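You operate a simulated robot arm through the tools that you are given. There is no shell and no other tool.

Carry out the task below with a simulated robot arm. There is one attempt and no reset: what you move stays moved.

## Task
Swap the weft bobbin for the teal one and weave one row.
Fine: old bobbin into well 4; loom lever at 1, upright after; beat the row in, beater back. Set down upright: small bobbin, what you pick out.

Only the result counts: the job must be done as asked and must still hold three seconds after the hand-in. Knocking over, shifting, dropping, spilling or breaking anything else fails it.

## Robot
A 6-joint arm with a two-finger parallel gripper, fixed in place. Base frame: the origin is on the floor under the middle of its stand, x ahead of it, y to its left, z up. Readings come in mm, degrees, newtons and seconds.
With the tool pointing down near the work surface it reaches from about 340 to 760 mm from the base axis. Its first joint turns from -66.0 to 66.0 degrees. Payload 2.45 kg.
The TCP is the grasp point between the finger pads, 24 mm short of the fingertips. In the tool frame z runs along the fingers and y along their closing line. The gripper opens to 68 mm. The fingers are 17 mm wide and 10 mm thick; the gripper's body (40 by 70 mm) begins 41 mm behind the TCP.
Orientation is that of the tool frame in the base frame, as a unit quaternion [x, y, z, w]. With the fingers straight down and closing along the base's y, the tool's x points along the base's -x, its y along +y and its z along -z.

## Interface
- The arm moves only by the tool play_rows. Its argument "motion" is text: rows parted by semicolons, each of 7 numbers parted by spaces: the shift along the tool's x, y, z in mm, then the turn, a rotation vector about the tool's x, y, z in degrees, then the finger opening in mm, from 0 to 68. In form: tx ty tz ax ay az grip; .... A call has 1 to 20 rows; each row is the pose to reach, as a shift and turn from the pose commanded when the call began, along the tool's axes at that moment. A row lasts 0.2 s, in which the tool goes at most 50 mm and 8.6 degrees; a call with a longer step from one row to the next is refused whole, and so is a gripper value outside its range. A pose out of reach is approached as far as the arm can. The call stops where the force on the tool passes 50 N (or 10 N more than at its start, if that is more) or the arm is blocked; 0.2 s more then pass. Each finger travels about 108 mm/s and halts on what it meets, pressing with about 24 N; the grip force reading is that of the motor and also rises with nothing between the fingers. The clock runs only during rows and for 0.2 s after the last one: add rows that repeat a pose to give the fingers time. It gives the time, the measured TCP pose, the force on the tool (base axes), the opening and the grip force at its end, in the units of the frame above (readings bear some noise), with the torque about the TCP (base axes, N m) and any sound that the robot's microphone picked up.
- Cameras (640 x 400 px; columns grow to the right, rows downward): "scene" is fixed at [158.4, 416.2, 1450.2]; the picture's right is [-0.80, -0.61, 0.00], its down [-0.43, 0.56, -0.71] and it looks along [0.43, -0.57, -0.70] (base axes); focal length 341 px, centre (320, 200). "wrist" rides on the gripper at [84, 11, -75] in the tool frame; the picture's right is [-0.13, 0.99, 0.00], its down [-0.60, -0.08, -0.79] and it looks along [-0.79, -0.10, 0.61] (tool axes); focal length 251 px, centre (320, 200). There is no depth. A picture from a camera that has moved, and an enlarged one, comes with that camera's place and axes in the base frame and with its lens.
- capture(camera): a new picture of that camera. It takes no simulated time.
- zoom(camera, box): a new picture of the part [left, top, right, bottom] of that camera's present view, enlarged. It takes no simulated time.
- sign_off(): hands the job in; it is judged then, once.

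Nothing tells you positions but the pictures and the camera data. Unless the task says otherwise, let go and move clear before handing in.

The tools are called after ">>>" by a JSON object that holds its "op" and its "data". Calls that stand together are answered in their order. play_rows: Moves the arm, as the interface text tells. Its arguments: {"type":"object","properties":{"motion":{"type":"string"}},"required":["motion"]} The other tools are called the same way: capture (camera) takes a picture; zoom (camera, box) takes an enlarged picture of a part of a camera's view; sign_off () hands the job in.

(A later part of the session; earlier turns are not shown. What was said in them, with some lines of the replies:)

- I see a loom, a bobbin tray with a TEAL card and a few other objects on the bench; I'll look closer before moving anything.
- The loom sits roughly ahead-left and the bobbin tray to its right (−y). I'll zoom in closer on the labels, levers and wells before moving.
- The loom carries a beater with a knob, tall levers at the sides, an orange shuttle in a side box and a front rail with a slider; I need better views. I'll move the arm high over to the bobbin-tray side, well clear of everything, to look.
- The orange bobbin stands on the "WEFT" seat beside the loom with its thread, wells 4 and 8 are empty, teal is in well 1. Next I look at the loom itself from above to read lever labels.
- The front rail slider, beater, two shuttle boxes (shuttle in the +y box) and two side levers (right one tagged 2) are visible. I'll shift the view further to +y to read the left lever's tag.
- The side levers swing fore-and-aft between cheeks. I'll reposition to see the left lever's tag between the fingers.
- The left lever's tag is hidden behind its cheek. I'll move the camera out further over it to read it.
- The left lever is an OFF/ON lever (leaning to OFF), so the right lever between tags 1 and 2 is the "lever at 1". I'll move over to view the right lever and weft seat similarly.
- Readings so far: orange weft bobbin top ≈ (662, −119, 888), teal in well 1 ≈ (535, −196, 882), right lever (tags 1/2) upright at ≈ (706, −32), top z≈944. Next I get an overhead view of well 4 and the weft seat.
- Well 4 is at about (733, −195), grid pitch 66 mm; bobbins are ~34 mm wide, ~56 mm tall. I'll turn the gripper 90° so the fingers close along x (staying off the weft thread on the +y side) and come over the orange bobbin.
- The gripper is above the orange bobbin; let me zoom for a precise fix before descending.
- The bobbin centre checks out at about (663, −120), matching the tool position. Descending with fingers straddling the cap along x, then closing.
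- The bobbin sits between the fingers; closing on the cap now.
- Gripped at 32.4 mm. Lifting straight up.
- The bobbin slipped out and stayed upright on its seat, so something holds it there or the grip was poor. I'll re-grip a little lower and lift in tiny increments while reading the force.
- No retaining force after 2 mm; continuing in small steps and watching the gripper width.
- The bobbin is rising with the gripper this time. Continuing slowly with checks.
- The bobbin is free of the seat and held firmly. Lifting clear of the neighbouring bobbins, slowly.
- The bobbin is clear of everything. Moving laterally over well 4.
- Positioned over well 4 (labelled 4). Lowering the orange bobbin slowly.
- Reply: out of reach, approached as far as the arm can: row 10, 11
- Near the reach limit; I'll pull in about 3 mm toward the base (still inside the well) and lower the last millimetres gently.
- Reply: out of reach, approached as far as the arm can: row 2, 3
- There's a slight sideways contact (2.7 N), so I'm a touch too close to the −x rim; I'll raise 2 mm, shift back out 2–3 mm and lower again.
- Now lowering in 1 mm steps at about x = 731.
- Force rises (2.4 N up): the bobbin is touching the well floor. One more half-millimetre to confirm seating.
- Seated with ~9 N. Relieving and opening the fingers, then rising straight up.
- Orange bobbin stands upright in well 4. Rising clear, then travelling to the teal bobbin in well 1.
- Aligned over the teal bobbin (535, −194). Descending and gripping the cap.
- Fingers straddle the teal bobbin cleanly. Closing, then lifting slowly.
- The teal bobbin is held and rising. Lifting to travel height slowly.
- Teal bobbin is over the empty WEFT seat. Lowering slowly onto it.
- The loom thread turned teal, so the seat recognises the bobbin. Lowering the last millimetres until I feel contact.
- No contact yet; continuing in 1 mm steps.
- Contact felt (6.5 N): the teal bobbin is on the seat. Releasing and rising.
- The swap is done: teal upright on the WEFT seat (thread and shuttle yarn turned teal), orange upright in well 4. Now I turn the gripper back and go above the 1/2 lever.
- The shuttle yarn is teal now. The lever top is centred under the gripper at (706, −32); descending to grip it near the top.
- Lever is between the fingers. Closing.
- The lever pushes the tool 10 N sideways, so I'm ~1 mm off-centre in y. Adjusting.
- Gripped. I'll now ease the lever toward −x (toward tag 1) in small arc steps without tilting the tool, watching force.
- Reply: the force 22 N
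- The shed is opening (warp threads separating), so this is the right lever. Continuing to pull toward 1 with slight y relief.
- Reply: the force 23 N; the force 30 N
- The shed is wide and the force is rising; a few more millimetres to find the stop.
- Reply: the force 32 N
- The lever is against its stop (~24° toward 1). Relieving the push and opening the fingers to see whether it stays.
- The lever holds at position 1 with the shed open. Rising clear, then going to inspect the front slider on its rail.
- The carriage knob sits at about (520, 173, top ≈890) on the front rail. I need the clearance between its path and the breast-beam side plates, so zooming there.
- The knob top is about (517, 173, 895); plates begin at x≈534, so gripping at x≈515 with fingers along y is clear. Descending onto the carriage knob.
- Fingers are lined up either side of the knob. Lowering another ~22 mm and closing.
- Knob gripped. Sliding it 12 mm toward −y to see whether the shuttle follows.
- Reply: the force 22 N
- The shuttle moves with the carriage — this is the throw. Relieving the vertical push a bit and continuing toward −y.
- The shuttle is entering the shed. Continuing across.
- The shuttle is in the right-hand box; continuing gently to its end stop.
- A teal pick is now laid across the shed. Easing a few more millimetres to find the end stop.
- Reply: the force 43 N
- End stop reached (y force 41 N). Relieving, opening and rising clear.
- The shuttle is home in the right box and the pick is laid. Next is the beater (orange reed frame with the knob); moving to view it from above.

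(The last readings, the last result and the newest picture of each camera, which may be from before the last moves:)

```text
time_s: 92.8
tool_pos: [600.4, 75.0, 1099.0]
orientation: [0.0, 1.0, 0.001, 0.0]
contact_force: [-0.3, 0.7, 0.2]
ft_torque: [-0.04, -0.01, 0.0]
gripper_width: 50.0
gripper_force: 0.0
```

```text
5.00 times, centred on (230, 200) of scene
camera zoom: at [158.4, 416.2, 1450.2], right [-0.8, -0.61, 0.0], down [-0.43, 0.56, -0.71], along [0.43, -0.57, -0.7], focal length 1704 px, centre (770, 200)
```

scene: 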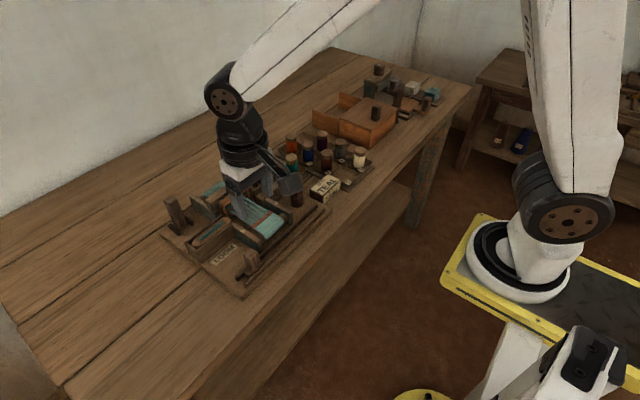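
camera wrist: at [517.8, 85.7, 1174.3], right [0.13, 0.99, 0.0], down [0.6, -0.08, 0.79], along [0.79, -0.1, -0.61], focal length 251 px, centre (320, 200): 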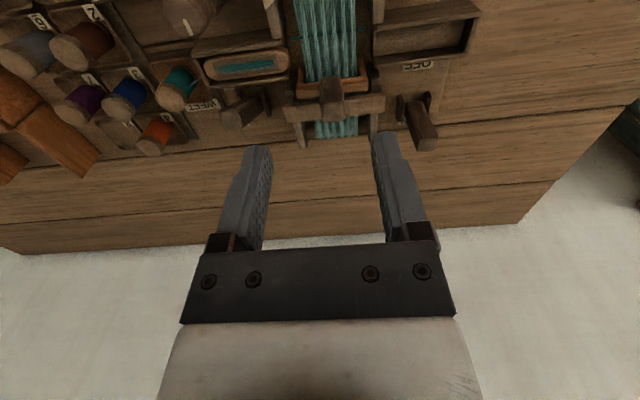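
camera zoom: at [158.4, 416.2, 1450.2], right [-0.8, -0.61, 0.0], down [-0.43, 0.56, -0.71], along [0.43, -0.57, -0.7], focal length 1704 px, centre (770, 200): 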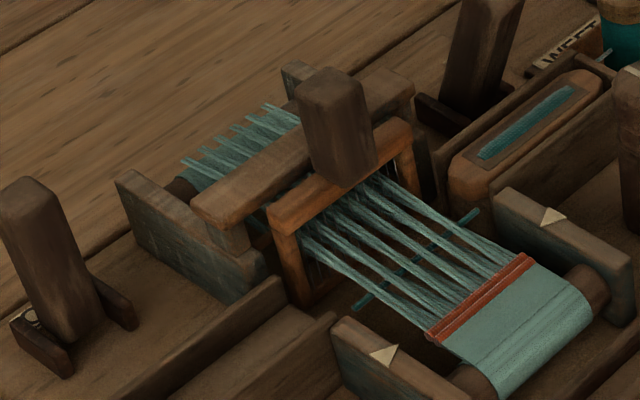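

The knob on the beater bar is at about (663, 78), top z≈950, bar top ≈908. Going down to grip the knob with fingers along y.

>>> {"op": "play_rows", "data": {"motion": "-25 1 30 0 0 0 46; -50 2 60 0 0 0 46; -60 2 90 0 0 0 46; -60 2 115 0 0 0 46; -60 2 130 0 0 0 46; -60 2 130 0 0 0 46"}}

>>> {"op": "capture", "data": {"camera": "wrist"}}

>>> {"op": "zoom", "data": {"camera": "scene", "box": [185, 150, 275, 230]}}

```text
time_s: 94.2
tool_pos: [661.7, 76.7, 970.4]
orientation: [0.0, 1.0, 0.0, 0.0]
contact_force: [0.4, 0.0, 0.3]
ft_torque: [-0.02, -0.03, 0.02]
gripper_width: 46.3
gripper_force: 0.2
```

```text
taken
camera wrist: at [576.5, 87.2, 1046.3], right [0.13, 0.99, 0.0], down [0.6, -0.08, 0.79], along [0.79, -0.1, -0.61], focal length 251 px, centre (320, 200)
```

wrist: 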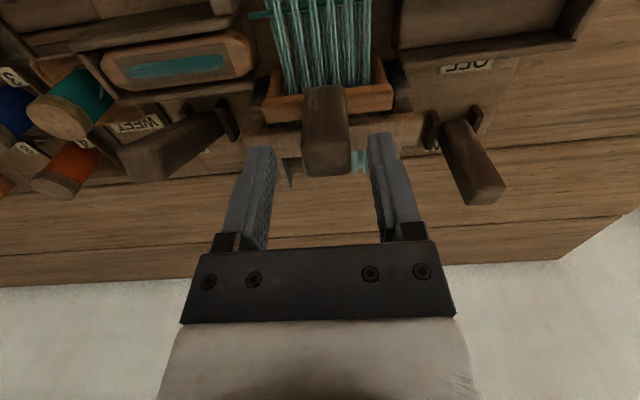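

```text
5.00 times, centred on (230, 190) of scene
camera zoom: at [158.4, 416.2, 1450.2], right [-0.8, -0.61, 0.0], down [-0.43, 0.56, -0.71], along [0.43, -0.57, -0.7], focal length 1704 px, centre (770, 250)
```

zoom: 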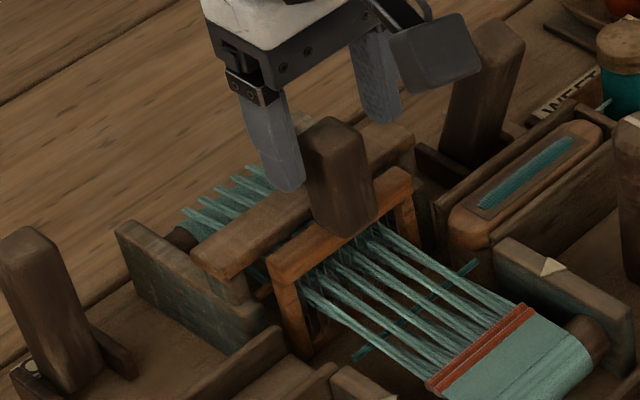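

>>> {"op": "play_rows", "data": {"motion": "0 1.5 10 0 0 0 46; 1 1.5 20 0 0 0 46; 1.5 1.5 28 0 0 0 46; 1.5 1.5 32 0 0 0 46; 1.5 1.5 32 0 0 0 46"}}

>>> {"op": "zoom", "data": {"camera": "wrist", "box": [200, 20, 440, 260]}}

>>> {"op": "zoom", "data": {"camera": "scene", "box": [185, 150, 275, 230]}}

```text
time_s: 95.4
tool_pos: [658.8, 78.8, 937.0]
orientation: [0.001, 1.0, 0.0, 0.0]
contact_force: [0.2, -0.3, 0.5]
ft_torque: [0.01, 0.01, 0.0]
gripper_width: 46.2
gripper_force: 0.2
```

```text
1.67 times, centred on (320, 140) of wrist
camera zoom: at [576.0, 89.2, 1012.8], right [0.13, 0.99, 0.0], down [0.6, -0.08, 0.79], along [0.79, -0.1, -0.61], focal length 419 px, centre (320, 300)
```

zoom: 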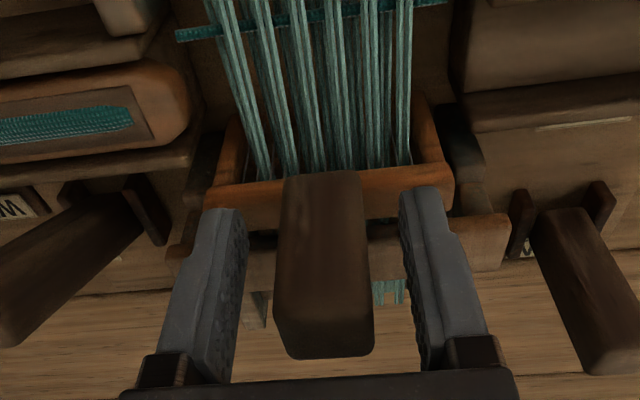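

```text
5.00 times, centred on (230, 190) of scene
camera zoom: at [158.4, 416.2, 1450.2], right [-0.8, -0.61, 0.0], down [-0.43, 0.56, -0.71], along [0.43, -0.57, -0.7], focal length 1704 px, centre (770, 250)
```

zoom: 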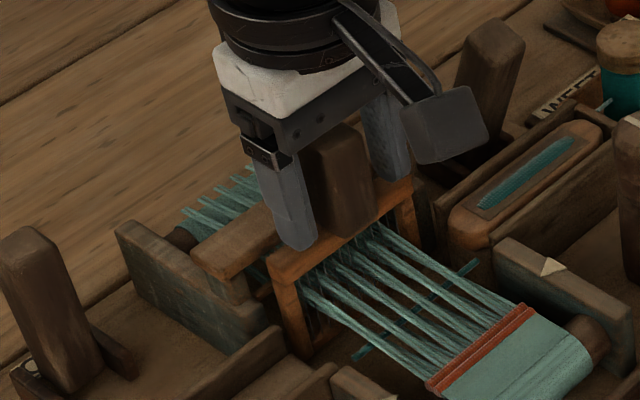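

Fingers straddle the beater knob without touching the bar. Closing.

>>> {"op": "play_rows", "data": {"motion": "0 0 0 0 0 0 36; 0 0 0 0 0 0 26; 0 0 0 0 0 0 12; 0 0 0 0 0 0 12; 0 0 0 0 0 0 12"}}

>>> {"op": "play_rows", "data": {"motion": "2 0 0 0 0 0 12; 5 0 0 0 0 0 12; 8 0 0 0 0 0 12; 10 0 0 0 0 0 12; 10 0 0 0 0 0 12"}}

>>> {"op": "zoom", "data": {"camera": "scene", "box": [185, 150, 275, 230]}}

```text
time_s: 96.6
tool_pos: [660.2, 80.3, 937.3]
orientation: [-0.001, 1.0, 0.0, 0.0]
contact_force: [0.4, 16.1, -2.3]
ft_torque: [-0.7, 0.07, 0.06]
gripper_width: 24.5
gripper_force: 40.4
```

```text
time_s: 97.8
tool_pos: [648.2, 80.4, 937.5]
orientation: [-0.001, 1.0, 0.0, 0.0]
contact_force: [0.0, 24.8, -9.5]
ft_torque: [0.3, -0.73, 0.02]
gripper_width: 24.8
gripper_force: 40.1
```

```text
5.00 times, centred on (230, 190) of scene
camera zoom: at [158.5, 416.9, 1449.9], right [-0.8, -0.61, 0.0], down [-0.43, 0.56, -0.71], along [0.43, -0.57, -0.7], focal length 1704 px, centre (770, 250)
```

zoom: 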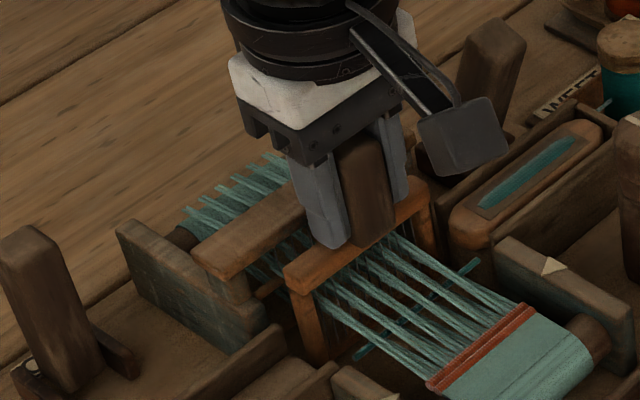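

The beater follows. Relieving the sideways load and continuing toward the fell.

>>> {"op": "play_rows", "data": {"motion": "2 1 0.2 0 0 0 12; 5 1.5 0.4 0 0 0 12; 8 1.5 0.5 0 0 0 12; 12 1.5 0.5 0 0 0 12; 15 1.5 0.5 0 0 0 12; 15 1.5 0.5 0 0 0 12"}}

>>> {"op": "zoom", "data": {"camera": "scene", "box": [185, 150, 285, 240]}}

```text
time_s: 99.2
tool_pos: [634.2, 81.0, 937.5]
orientation: [0.0, 1.0, 0.0, 0.0]
contact_force: [0.8, 21.7, -5.0]
ft_torque: [0.46, 0.84, -0.02]
gripper_width: 24.5
gripper_force: 40.0
```

```text
4.44 times, centred on (235, 195) of scene
camera zoom: at [158.5, 416.8, 1450.0], right [-0.8, -0.61, 0.0], down [-0.43, 0.56, -0.71], along [0.43, -0.57, -0.7], focal length 1515 px, centre (698, 222)
```

zoom: 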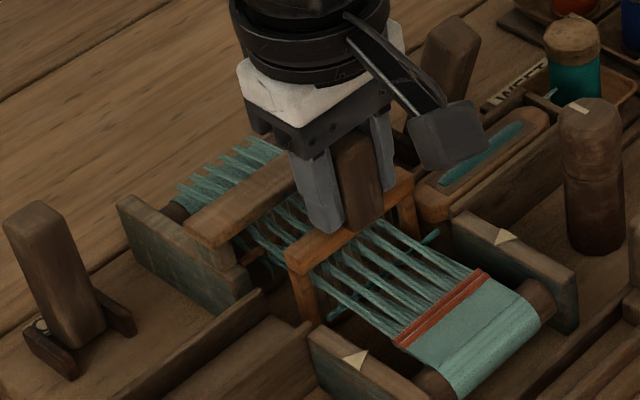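

>>> {"op": "play_rows", "data": {"motion": "3 0.8 0.2 0 0 0 12; 7 1.2 0.3 0 0 0 12; 11 1.2 0.3 0 0 0 12; 15 1.2 0.3 0 0 0 12; 19 1.2 0.3 0 0 0 12; 19 1.2 0.3 0 0 0 12"}}

>>> {"op": "zoom", "data": {"camera": "scene", "box": [185, 150, 285, 240]}}

>>> {"op": "zoom", "data": {"camera": "wrist", "box": [200, 20, 440, 260]}}

```text
time_s: 100.6
tool_pos: [615.9, 79.0, 937.2]
orientation: [0.001, 1.0, -0.001, 0.001]
contact_force: [-0.1, -3.7, -0.3]
ft_torque: [0.67, -0.9, -0.08]
gripper_width: 24.4
gripper_force: 40.6
```

```text
4.44 times, centred on (235, 195) of scene
camera zoom: at [158.4, 416.0, 1450.2], right [-0.8, -0.61, 0.0], down [-0.43, 0.56, -0.71], along [0.43, -0.57, -0.7], focal length 1515 px, centre (698, 222)
```

zoom: 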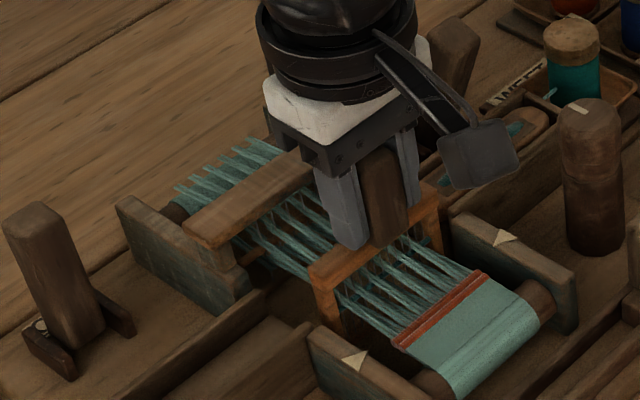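

```text
1.67 times, centred on (320, 140) of wrist
camera zoom: at [532.4, 90.8, 1012.8], right [0.13, 0.99, 0.0], down [0.6, -0.08, 0.79], along [0.79, -0.1, -0.61], focal length 419 px, centre (320, 300)
```

zoom: 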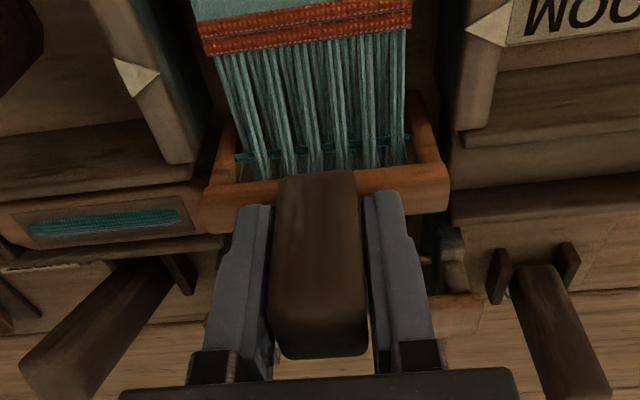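

The reed is sweeping the pick toward the fell. Continuing until it stops.

>>> {"op": "play_rows", "data": {"motion": "3 0 0 0 0 0 12; 7 0 0 0 0 0 12; 11 0 0 0 0 0 12; 15 0 0 0 0 0 12; 19 0 0 0 0 0 12; 19 0 0 0 0 0 12"}}

>>> {"op": "zoom", "data": {"camera": "scene", "box": [185, 150, 285, 240]}}

>>> {"op": "zoom", "data": {"camera": "wrist", "box": [200, 20, 440, 260]}}

```text
time_s: 102.0
tool_pos: [596.3, 79.2, 938.3]
orientation: [0.0, 1.0, -0.001, 0.0]
contact_force: [-0.6, -12.3, 5.1]
ft_torque: [0.67, -0.14, -0.09]
gripper_width: 24.6
gripper_force: 39.3
```

```text
4.44 times, centred on (235, 195) of scene
camera zoom: at [158.3, 415.8, 1450.3], right [-0.8, -0.61, 0.0], down [-0.43, 0.56, -0.71], along [0.43, -0.57, -0.7], focal length 1515 px, centre (698, 222)
```

zoom: 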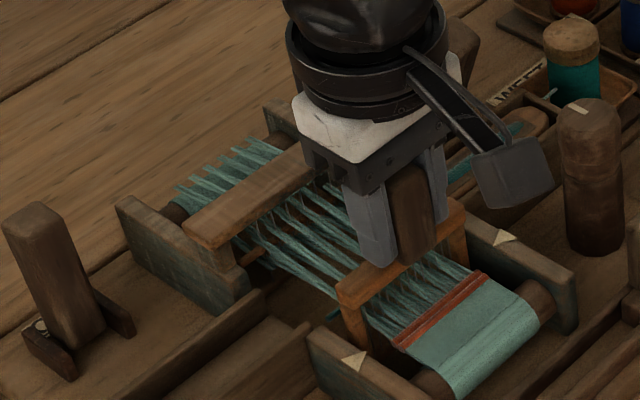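

```text
1.67 times, centred on (320, 140) of wrist
camera zoom: at [512.9, 90.7, 1013.0], right [0.13, 0.99, 0.0], down [0.6, -0.08, 0.79], along [0.79, -0.1, -0.61], focal length 419 px, centre (320, 300)
```

zoom: 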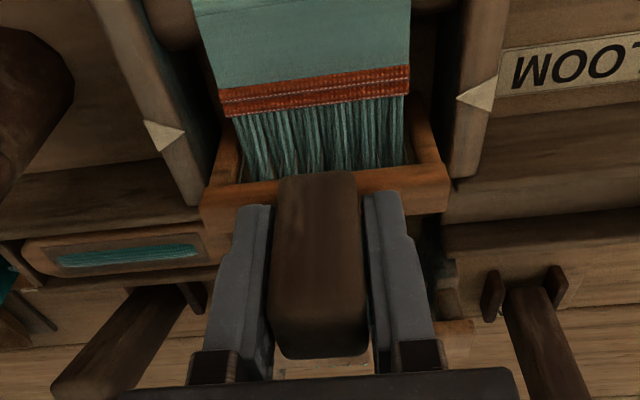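

>>> {"op": "play_rows", "data": {"motion": "3 -0.6 0 0 0 0 12; 6 -0.8 -0.2 0 0 0 12; 9 -0.8 -0.3 0 0 0 12; 12 -0.8 -0.3 0 0 0 12; 12 -0.8 -0.3 0 0 0 12"}}

>>> {"op": "zoom", "data": {"camera": "scene", "box": [185, 150, 285, 240]}}

>>> {"op": "zoom", "data": {"camera": "wrist", "box": [240, 20, 400, 160]}}

```text
time_s: 103.2
tool_pos: [588.5, 79.0, 936.9]
orientation: [0.0, 1.0, 0.001, 0.004]
contact_force: [20.7, 0.1, 2.6]
ft_torque: [-0.75, -0.03, -0.04]
gripper_width: 24.7
gripper_force: 40.3
```

```text
4.44 times, centred on (235, 195) of scene
camera zoom: at [158.9, 416.2, 1450.1], right [-0.8, -0.61, 0.0], down [-0.43, 0.56, -0.71], along [0.43, -0.57, -0.7], focal length 1515 px, centre (698, 222)
```

zoom: 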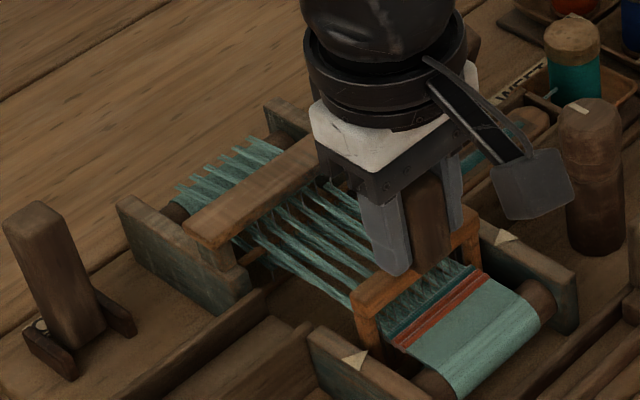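

```text
2.86 times, centred on (320, 90) of wrist
camera zoom: at [502.7, 90.5, 1012.1], right [0.13, 0.99, 0.0], down [0.6, -0.08, 0.8], along [0.79, -0.1, -0.6], focal length 718 px, centre (320, 514)
```

zoom: 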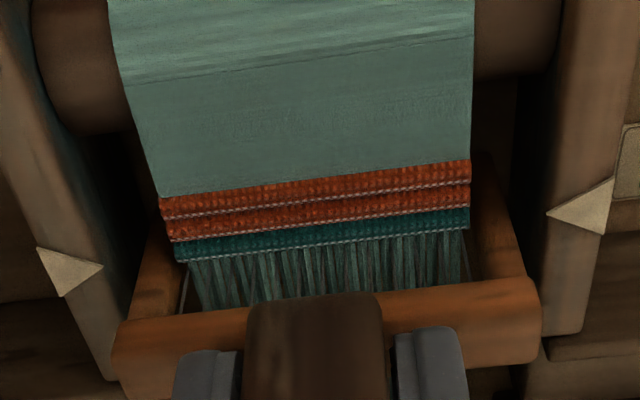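

A teal row is now beaten in at the fell next to the two orange rows. Pushing the beater back to its rear position.

>>> {"op": "play_rows", "data": {"motion": "-4 0 0 0 0 0 12; -10 0 0 0 0 0 12; -16 0 0 0 0 0 12; -22 0 0 0 0 0 12; -28 0 0 0 0 0 12; -34 0 0 0 0 0 12; -40 0 0 0 0 0 12; -40 0 0 0 0 0 12"}}

>>> {"op": "zoom", "data": {"camera": "scene", "box": [185, 150, 285, 240]}}

```text
time_s: 105.0
tool_pos: [626.2, 79.8, 936.4]
orientation: [-0.001, 1.0, 0.0, 0.001]
contact_force: [0.1, 10.7, 11.6]
ft_torque: [-0.53, 1.13, -0.09]
gripper_width: 24.5
gripper_force: 40.0
```

```text
4.44 times, centred on (235, 195) of scene
camera zoom: at [158.2, 416.4, 1450.1], right [-0.8, -0.61, 0.0], down [-0.43, 0.56, -0.71], along [0.43, -0.57, -0.7], focal length 1515 px, centre (698, 222)
```

zoom: 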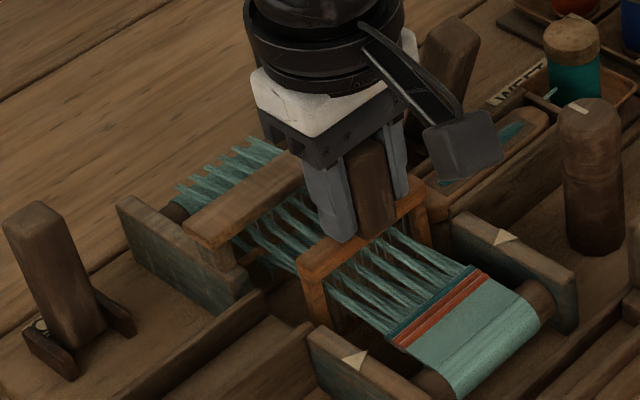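

>>> {"op": "play_rows", "data": {"motion": "-4 0 -0.4 0 0 0 12; -10 0 -0.5 0 0 0 12; -16 0 -0.5 0 0 0 12; -22 0 -0.5 0 0 0 12; -27 0 -0.5 0 0 0 12; -31 0 -0.5 0 0 0 12; -31 0 -0.5 0 0 0 12"}}

>>> {"op": "zoom", "data": {"camera": "scene", "box": [185, 150, 285, 240]}}

>>> {"op": "play_rows", "data": {"motion": "-2 0 0 0 0 0 12; -4 0 0 0 0 0 12; -4 0 0 0 0 0 12"}}

>>> {"op": "zoom", "data": {"camera": "scene", "box": [185, 150, 285, 240]}}

```text
time_s: 106.6
tool_pos: [654.2, 79.8, 936.8]
orientation: [0.0, 1.0, 0.0, -0.002]
contact_force: [0.2, 10.0, -9.9]
ft_torque: [0.68, -0.96, 0.0]
gripper_width: 24.5
gripper_force: 40.1
```

```text
4.44 times, centred on (235, 195) of scene
camera zoom: at [158.6, 416.5, 1450.1], right [-0.8, -0.61, 0.0], down [-0.43, 0.56, -0.71], along [0.43, -0.57, -0.7], focal length 1515 px, centre (698, 222)
```

zoom: 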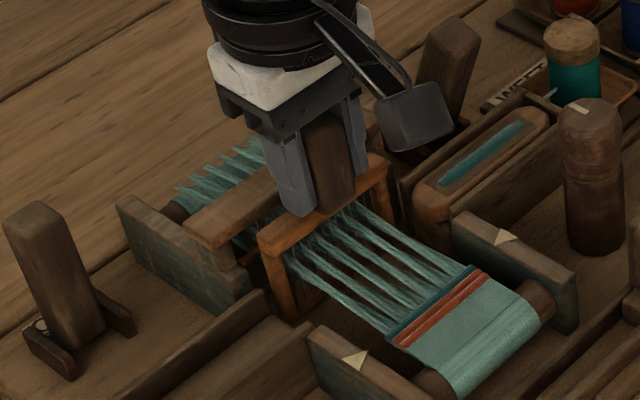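

```text
time_s: 107.4
tool_pos: [658.7, 80.4, 935.9]
orientation: [0.0, 1.0, -0.001, -0.003]
contact_force: [1.4, 15.3, -21.9]
ft_torque: [0.64, -0.4, -0.02]
gripper_width: 24.5
gripper_force: 40.5
```

```text
4.44 times, centred on (235, 195) of scene
camera zoom: at [158.8, 416.7, 1450.0], right [-0.8, -0.61, 0.0], down [-0.43, 0.56, -0.71], along [0.43, -0.57, -0.7], focal length 1515 px, centre (698, 222)
```

zoom: 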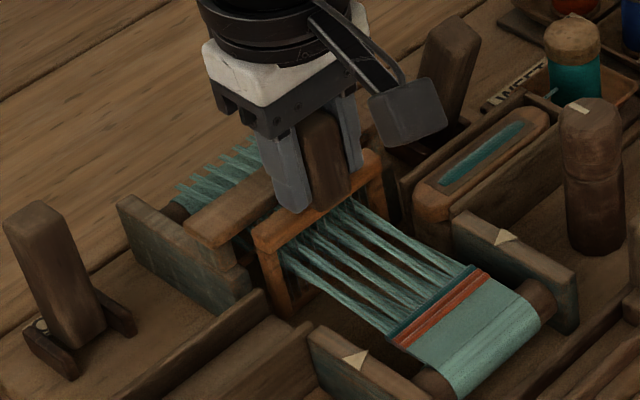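

>>> {"op": "play_rows", "data": {"motion": "-1 0 0.8 0 0 0 12; -2 0 1 0 0 0 12; -3.5 0 1 0 0 0 12; -3.5 0 1 0 0 0 12"}}

```text
time_s: 108.4
tool_pos: [659.9, 79.5, 937.3]
orientation: [0.0, 1.0, 0.0, -0.004]
contact_force: [-25.5, 15.2, 1.6]
ft_torque: [0.69, 0.68, 0.06]
gripper_width: 24.5
gripper_force: 40.3
```

The beater is against its rear stop (−25 N). Relieving, opening and rising.

>>> {"op": "play_rows", "data": {"motion": "1.2 0 0 0 0 0 12; 1.8 0 0 0 0 0 12; 1.8 0 0 0 0 0 30; 1.8 0 0 0 0 0 42; 1.8 0 0 0 0 0 46; 1.8 0 0 0 0 0 46"}}

>>> {"op": "play_rows", "data": {"motion": "0 0 -10 0 0 0 46; 0 0 -35 0 0 0 46; 0 0 -70 0 0 0 46; 0 0 -100 0 0 0 46; 0 0 -100 0 0 0 46"}}

>>> {"op": "capture", "data": {"camera": "wrist"}}

>>> {"op": "zoom", "data": {"camera": "scene", "box": [185, 150, 285, 240]}}

```text
time_s: 109.8
tool_pos: [661.2, 79.4, 937.5]
orientation: [0.0, 1.0, 0.0, 0.0]
contact_force: [-0.1, -0.5, 0.3]
ft_torque: [0.02, 0.02, 0.0]
gripper_width: 45.9
gripper_force: 0.1
```

```text
time_s: 111.0
tool_pos: [660.0, 79.3, 1040.1]
orientation: [0.0, 1.0, 0.0, 0.0]
contact_force: [-0.7, -0.4, -0.1]
ft_torque: [-0.03, 0.0, -0.03]
gripper_width: 46.0
gripper_force: 0.0
```

```text
taken
camera wrist: at [575.6, 90.2, 1114.8], right [0.13, 0.99, 0.0], down [0.6, -0.08, 0.79], along [0.79, -0.1, -0.61], focal length 251 px, centre (320, 200)
```

wrist: 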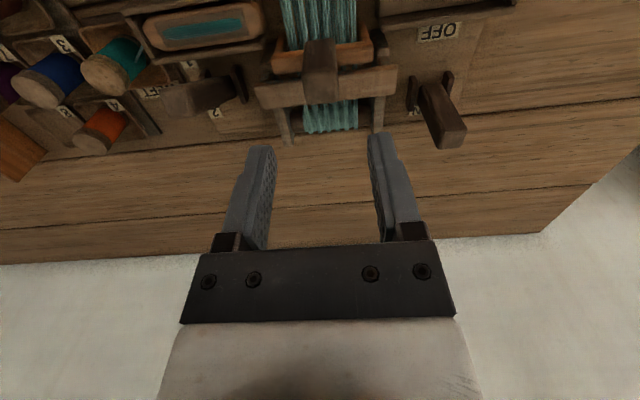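

```text
4.44 times, centred on (235, 195) of scene
camera zoom: at [158.4, 416.2, 1450.2], right [-0.8, -0.61, 0.0], down [-0.43, 0.56, -0.71], along [0.43, -0.57, -0.7], focal length 1515 px, centre (698, 222)
```

zoom: 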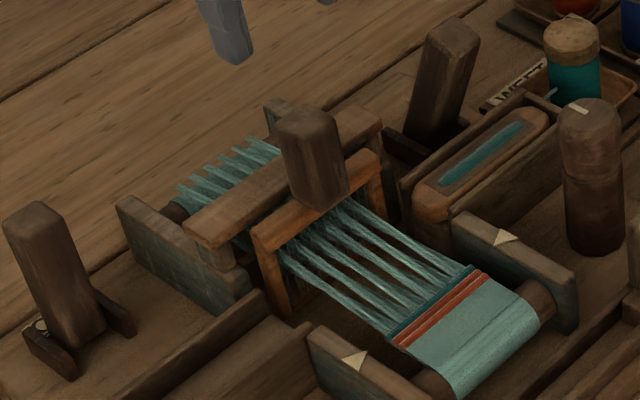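

Row woven, beater back. Now returning to the 1/2 lever to set it upright: moving over it and descending at the same pose where I released it.

>>> {"op": "play_rows", "data": {"motion": "-1 -30 0 0 0 0 46; -2 -70 0 0 0 0 46; -3 -100 0 0 0 0 46; -3 -111 0 0 0 0 46; -3 -111 30 0 0 0 46; -3 -111 60 0 0 0 46; -3 -111 85 0 0 0 46; -3 -111 85 0 0 0 46"}}

>>> {"op": "zoom", "data": {"camera": "wrist", "box": [200, 20, 440, 260]}}

>>> {"op": "zoom", "data": {"camera": "scene", "box": [220, 120, 320, 200]}}

```text
time_s: 112.8
tool_pos: [666.1, -30.9, 953.7]
orientation: [0.001, 1.0, 0.001, -0.001]
contact_force: [-0.2, -0.1, 0.1]
ft_torque: [-0.01, 0.0, 0.0]
gripper_width: 46.0
gripper_force: 0.0
```

```text
1.67 times, centred on (320, 140) of wrist
camera zoom: at [582.5, -20.1, 1029.8], right [0.13, 0.99, 0.0], down [0.6, -0.08, 0.79], along [0.79, -0.1, -0.61], focal length 419 px, centre (320, 300)
```

zoom: 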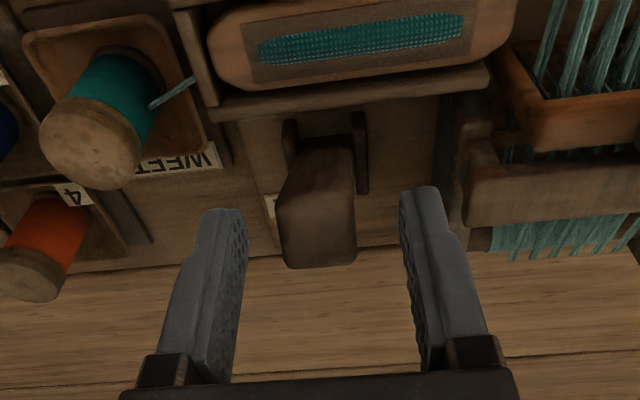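

```text
5.00 times, centred on (270, 160) of scene
camera zoom: at [158.4, 416.2, 1450.2], right [-0.8, -0.61, 0.0], down [-0.43, 0.56, -0.71], along [0.43, -0.57, -0.7], focal length 1704 px, centre (570, 400)
```

zoom: 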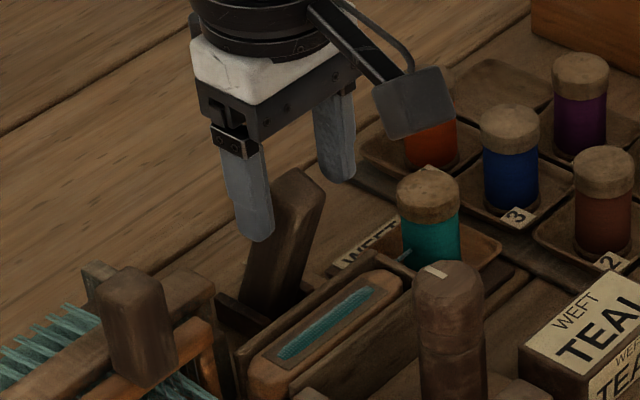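

>>> {"op": "play_rows", "data": {"motion": "1 -0.5 10 0 0 0 46; 2 -0.7 20 0 0 0 46; 2 -0.7 28 0 0 0 46; 2 -0.7 31 0 0 0 46; 2 -0.7 31 0 0 0 46"}}

>>> {"op": "play_rows", "data": {"motion": "0 0 0 0 0 0 34; 0 0 0 0 0 0 24; 0 0 0 0 0 0 10; 0 0 0 0 0 0 10; 0 0 0 0 0 0 10"}}

>>> {"op": "zoom", "data": {"camera": "wrist", "box": [200, 20, 440, 260]}}

```text
time_s: 114.0
tool_pos: [661.5, -32.3, 920.4]
orientation: [-0.001, 1.0, 0.0, 0.0]
contact_force: [0.1, -0.2, -0.1]
ft_torque: [-0.04, 0.01, 0.03]
gripper_width: 46.3
gripper_force: 0.1
```

```text
time_s: 115.2
tool_pos: [662.9, -32.0, 919.8]
orientation: [0.0, 1.0, 0.001, 0.0]
contact_force: [-0.2, -3.5, -1.2]
ft_torque: [0.22, 0.03, 0.04]
gripper_width: 24.4
gripper_force: 40.5
```

```text
1.67 times, centred on (320, 140) of wrist
camera zoom: at [579.0, -21.4, 996.3], right [0.13, 0.99, 0.0], down [0.6, -0.08, 0.79], along [0.79, -0.1, -0.61], focal length 419 px, centre (320, 300)
```

zoom: 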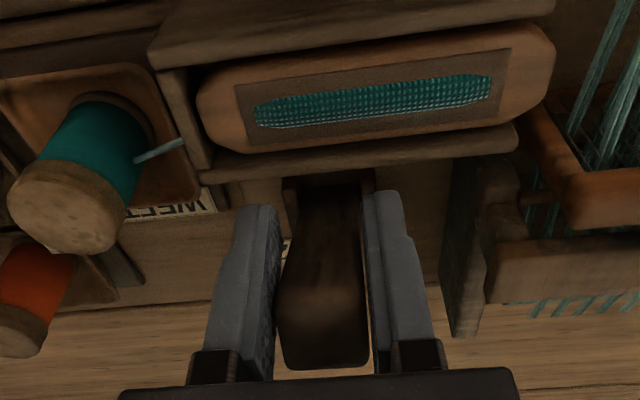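

Lever gripped. Swinging it back to upright along the arc.

>>> {"op": "play_rows", "data": {"motion": "-3 0 -1 0 0 0 10; -6.5 0 -2 0 0 0 10; -10 0 -3 0 0 0 10; -14 0 -4 0 0 0 10; -18.3 0 -5 0 0 0 10; -22.5 0 -5.8 0 0 0 10; -27 0 -6.5 0 0 0 10; -31 0 -7 0 0 0 10; -35 0 -7.4 0 0 0 10; -39 0 -7.6 0 0 0 10; -39 0 -7.6 0 0 0 10"}}

>>> {"op": "zoom", "data": {"camera": "wrist", "box": [200, 20, 440, 260]}}

>>> {"op": "zoom", "data": {"camera": "scene", "box": [170, 120, 320, 240]}}

```text
time_s: 117.6
tool_pos: [700.6, -32.6, 928.0]
orientation: [0.001, 1.0, 0.0, -0.001]
contact_force: [-13.0, -12.4, -0.6]
ft_torque: [0.63, 1.14, 0.01]
gripper_width: 24.4
gripper_force: 40.4
```

```text
1.67 times, centred on (320, 140) of wrist
camera zoom: at [616.6, -21.3, 1004.5], right [0.13, 0.99, 0.0], down [0.61, -0.08, 0.79], along [0.78, -0.1, -0.61], focal length 419 px, centre (320, 300)
```

zoom: 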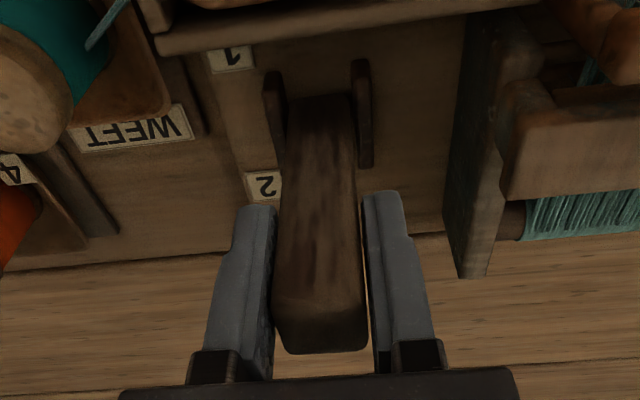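

```text
3.33 times, centred on (245, 180) of scene
camera zoom: at [158.1, 415.8, 1450.3], right [-0.8, -0.61, 0.0], down [-0.43, 0.56, -0.71], along [0.43, -0.57, -0.7], focal length 1136 px, centre (570, 267)
```

zoom: 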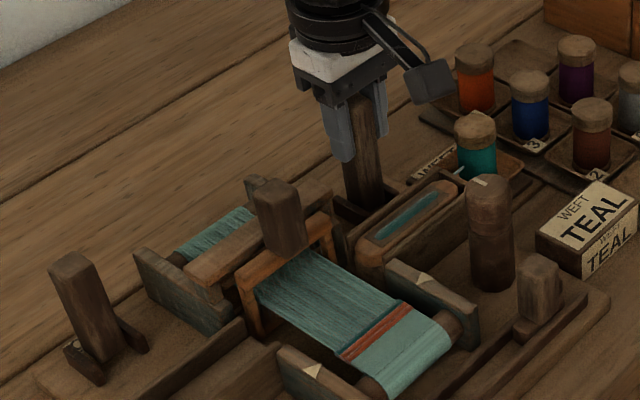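

Nearly upright; the shed has closed. Moving the last few millimetres.

>>> {"op": "play_rows", "data": {"motion": "-1.5 0.3 0 0 0 0 10; -3 0.5 0 0 0 0 10; -4.5 0.5 0 0 0 0 10; -4.5 0.5 0 0 0 0 10"}}

>>> {"op": "zoom", "data": {"camera": "scene", "box": [235, 140, 295, 200]}}

>>> {"op": "zoom", "data": {"camera": "scene", "box": [170, 160, 290, 250]}}

```text
time_s: 118.6
tool_pos: [705.2, -31.4, 928.2]
orientation: [0.0, 1.0, 0.0, -0.001]
contact_force: [-14.7, -14.7, -3.3]
ft_torque: [0.66, 1.13, -0.05]
gripper_width: 24.5
gripper_force: 40.1
```

```text
6.67 times, centred on (265, 170) of scene
camera zoom: at [158.1, 415.7, 1450.4], right [-0.8, -0.61, 0.0], down [-0.43, 0.56, -0.71], along [0.43, -0.57, -0.7], focal length 2272 px, centre (687, 400)
```

zoom: 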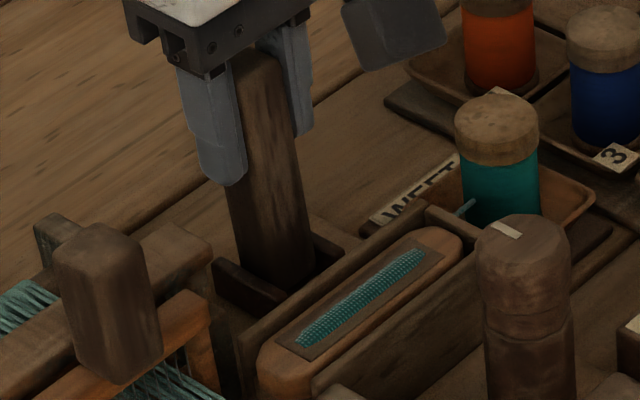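

```text
4.44 times, centred on (230, 205) of scene
camera zoom: at [158.1, 415.7, 1450.4], right [-0.8, -0.61, 0.0], down [-0.43, 0.56, -0.71], along [0.43, -0.57, -0.7], focal length 1515 px, centre (720, 178)
```

zoom: 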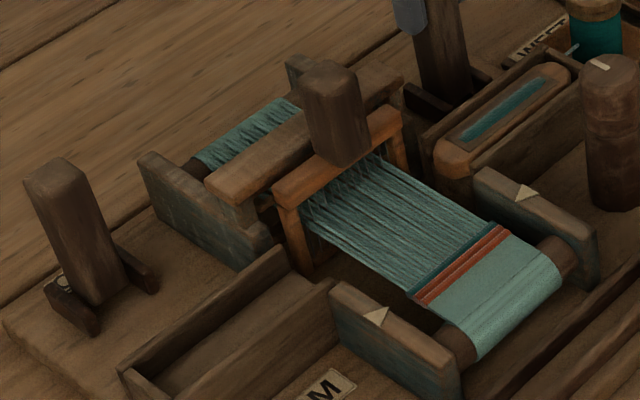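

Almost there — the lever top looks about 3 mm short of its original place. Nudging 2.5 mm more, then releasing to compare.

>>> {"op": "play_rows", "data": {"motion": "-1 0.5 0 0 0 0 10; -2.5 0.7 0 0 0 0 10; -2.5 0.7 0 0 0 0 10"}}

>>> {"op": "play_rows", "data": {"motion": "0.8 0 0 0 0 0 10; 0.8 0 0 0 0 0 26; 0.8 0 0 0 0 0 40; 0.8 0 0 0 0 0 44; 0.8 0 0 0 0 0 44"}}

>>> {"op": "zoom", "data": {"camera": "scene", "box": [235, 140, 295, 200]}}

>>> {"op": "play_rows", "data": {"motion": "0 0 -15 0 0 0 46; 0 0 -50 0 0 0 46; 0 0 -90 0 0 0 46; 0 0 -90 0 0 0 46"}}

>>> {"op": "zoom", "data": {"camera": "scene", "box": [235, 140, 295, 200]}}

>>> {"op": "zoom", "data": {"camera": "wrist", "box": [220, 0, 480, 160]}}

```text
time_s: 119.4
tool_pos: [707.3, -32.4, 928.0]
orientation: [0.001, 1.0, 0.0, -0.001]
contact_force: [-14.1, -22.8, -1.8]
ft_torque: [0.65, 1.09, -0.06]
gripper_width: 24.4
gripper_force: 40.6
```

```text
time_s: 120.6
tool_pos: [706.6, -29.4, 928.9]
orientation: [0.0, 1.0, 0.001, 0.0]
contact_force: [0.2, -0.2, 0.9]
ft_torque: [0.0, 0.01, 0.02]
gripper_width: 44.0
gripper_force: 0.0
```

```text
6.67 times, centred on (265, 170) of scene
camera zoom: at [158.4, 416.2, 1450.2], right [-0.8, -0.61, 0.0], down [-0.43, 0.56, -0.71], along [0.43, -0.57, -0.7], focal length 2272 px, centre (687, 400)
```

zoom: 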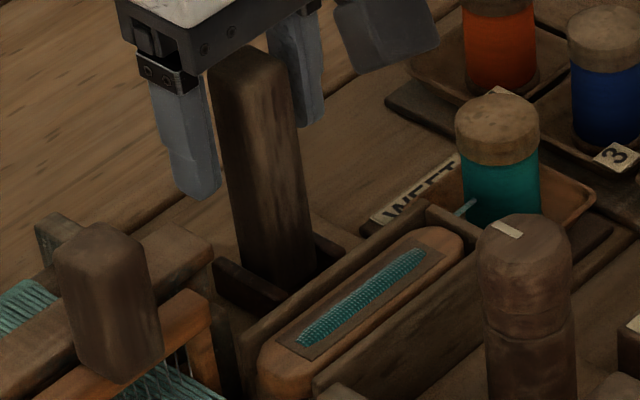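

```text
time_s: 121.6
tool_pos: [707.3, -31.9, 1021.6]
orientation: [0.0, 1.0, 0.0, -0.001]
contact_force: [0.0, -1.0, 1.1]
ft_torque: [0.01, 0.01, 0.01]
gripper_width: 45.9
gripper_force: 0.0
```

```text
6.67 times, centred on (265, 170) of scene
camera zoom: at [158.4, 416.2, 1450.2], right [-0.8, -0.61, 0.0], down [-0.43, 0.56, -0.71], along [0.43, -0.57, -0.7], focal length 2272 px, centre (687, 400)
```

zoom: 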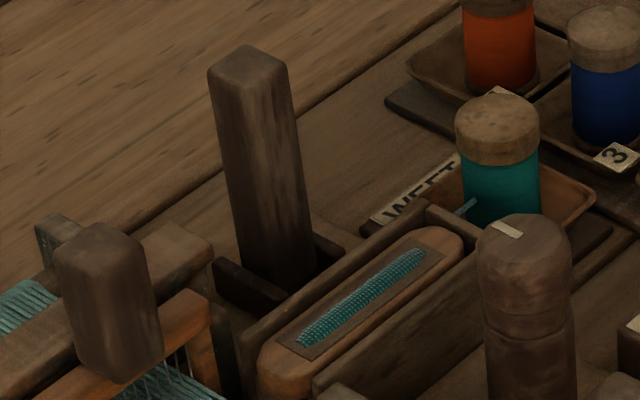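

```text
2.46 times, centred on (350, 80) of wrist
camera zoom: at [624.8, -21.7, 1097.2], right [0.13, 0.99, 0.0], down [0.6, -0.08, 0.79], along [0.79, -0.1, -0.61], focal length 619 px, centre (246, 495)
```

zoom: 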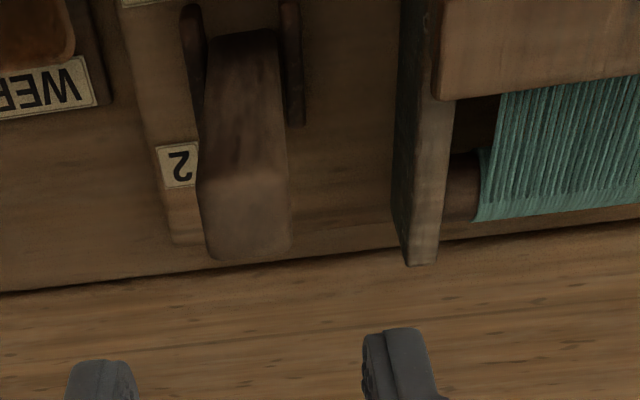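

The lever stands exactly where it was originally (upright) and the row is in. Moving the arm clear and doing a final check of everything.

>>> {"op": "play_rows", "data": {"motion": "30 0 -40 0 0 0 60; 70 20 -80 0 0 0 68; 115 40 -110 0 0 0 68; 160 60 -130 0 0 0 68; 205 80 -130 0 0 0 68; 250 100 -130 0 0 0 68; 285 130 -130 0 0 0 68; 285 148 -130 0 0 0 68; 285 148 -130 0 0 0 68"}}

>>> {"op": "capture", "data": {"camera": "scene"}}

>>> {"op": "zoom", "data": {"camera": "scene", "box": [160, 170, 250, 240]}}

>>> {"op": "zoom", "data": {"camera": "scene", "box": [220, 170, 330, 240]}}

>>> {"op": "zoom", "data": {"camera": "scene", "box": [240, 125, 380, 215]}}

>>> {"op": "capture", "data": {"camera": "wrist"}}

```text
refused: row 2 steps farther than a row can; nothing moved
```

```text
taken
```

scene: 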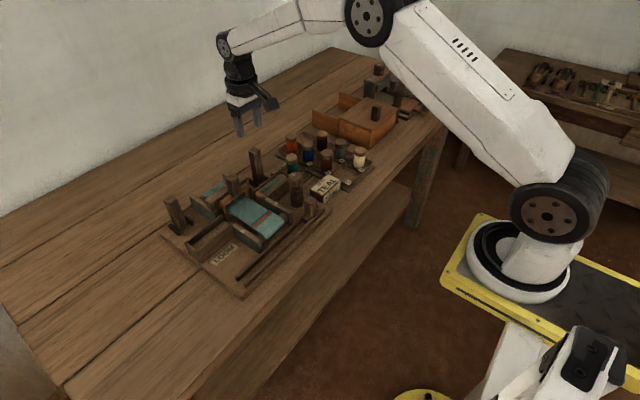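

```text
5.71 times, centred on (205, 205) of scene
camera zoom: at [158.4, 416.2, 1450.2], right [-0.8, -0.61, 0.0], down [-0.43, 0.56, -0.71], along [0.43, -0.57, -0.7], focal length 1948 px, centre (977, 171)
```

zoom: 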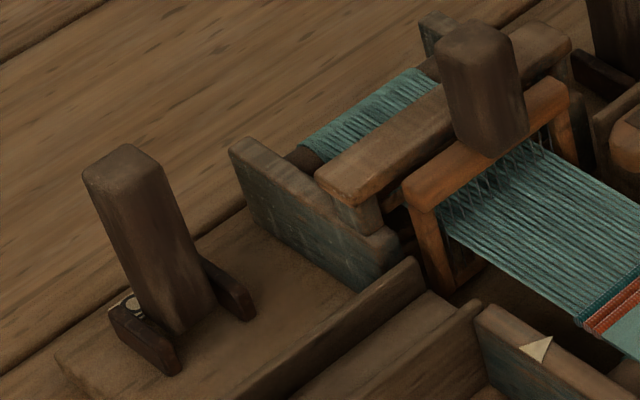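

```text
5.71 times, centred on (275, 205) of scene
camera zoom: at [158.4, 416.2, 1450.2], right [-0.8, -0.61, 0.0], down [-0.43, 0.56, -0.71], along [0.43, -0.57, -0.7], focal length 1948 px, centre (577, 171)
```

zoom: 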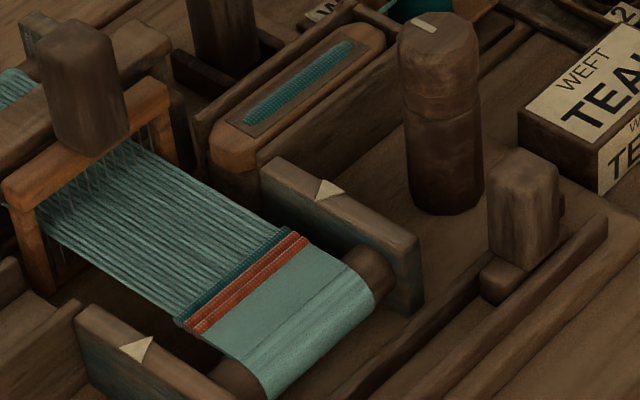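

```text
4.44 times, centred on (310, 170) of scene
camera zoom: at [158.4, 416.2, 1450.2], right [-0.8, -0.61, 0.0], down [-0.43, 0.56, -0.71], along [0.43, -0.57, -0.7], focal length 1515 px, centre (364, 333)
```

zoom: 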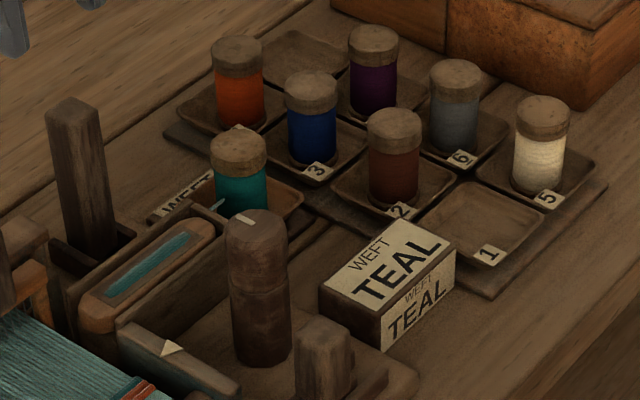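

```text
taken
camera wrist: at [624.8, -21.7, 1097.2], right [0.13, 0.99, 0.0], down [0.6, -0.08, 0.79], along [0.79, -0.1, -0.61], focal length 251 px, centre (320, 200)
```

wrist: 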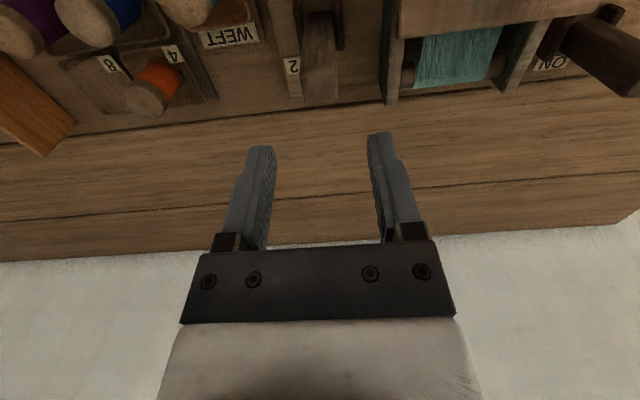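

Everything checks out: orange in well 4, teal on the WEFT seat, the teal row at the fell, beater back, lever upright, all else undisturbed. Moving the arm away before handing in.

>>> {"op": "play_rows", "data": {"motion": "0 0 -40 0 0 0 60; 30 10 -75 0 0 0 68; 65 25 -100 0 0 0 68; 105 40 -120 0 0 0 68; 145 55 -130 0 0 0 68; 185 70 -130 0 0 0 68; 225 85 -130 0 0 0 68; 225 85 -130 0 0 0 68; 225 85 -130 0 0 0 68; 225 85 -130 0 0 0 68"}}

>>> {"op": "zoom", "data": {"camera": "scene", "box": [150, 120, 390, 290]}}

>>> {"op": "capture", "data": {"camera": "wrist"}}

```text
time_s: 123.8
tool_pos: [480.8, 54.5, 1147.3]
orientation: [0.0, 1.0, 0.0, 0.0]
contact_force: [-0.3, -0.5, 0.5]
ft_torque: [0.0, -0.02, -0.01]
gripper_width: 68.2
gripper_force: 0.1
```

```text
2.35 times, centred on (270, 205) of scene
camera zoom: at [158.4, 416.2, 1450.2], right [-0.8, -0.61, 0.0], down [-0.43, 0.56, -0.71], along [0.43, -0.57, -0.7], focal length 802 px, centre (438, 188)
```

zoom: 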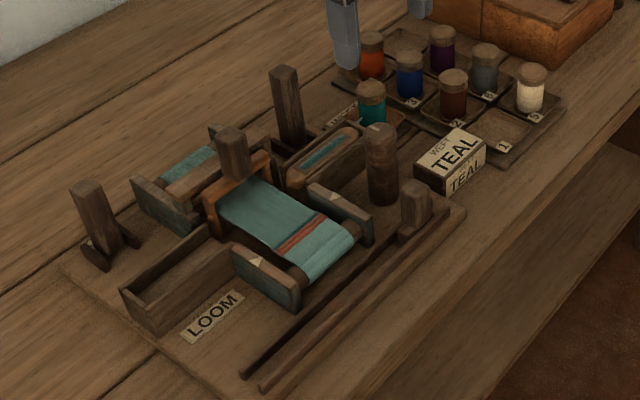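

```text
taken
camera wrist: at [396.9, 65.2, 1222.9], right [0.13, 0.99, 0.0], down [0.6, -0.08, 0.79], along [0.79, -0.1, -0.61], focal length 251 px, centre (320, 200)
```

wrist: 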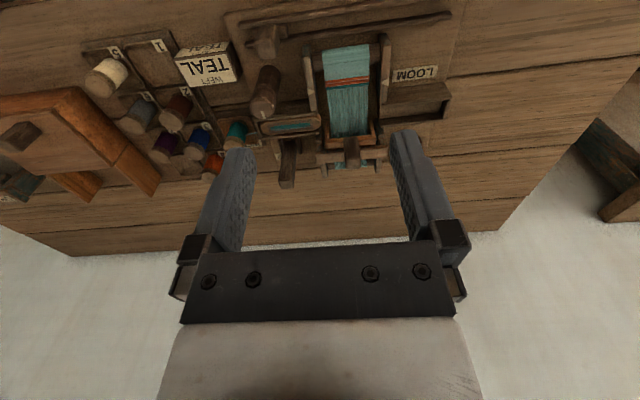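

The arm is clear and the scene is as asked: bobbins swapped, a teal row woven and beaten in, beater back, lever upright. Handing in.

>>> {"op": "sign_off", "data": {}}

```text
The job is handed in.
```

The weft bobbin is swapped for the teal one and one teal row is woven. I've handed the job in; no verdict came back.

- **Bobbins:** the teal bobbin stands upright on the WEFT seat. The orange one stands upright in well 4. My first grip on the orange bobbin slipped, but it stayed upright on its seat and the second grip held.
- **Row:** I pulled the 1/2 lever to 1, threw the shuttle across with the front slider and beat the row in. The teal row shows next to the two orange ones.
- **Order:** I beat the row while the lever was still at 1, then set the lever upright. Your note lists the lever first.
- **End state:** the beater is back against its rear stop and the lever is upright where it started. The shuttle and its slider are now at the right-hand end.
- **Left alone:** I did not touch the ON/OFF lever. In the last pictures nothing else had moved.
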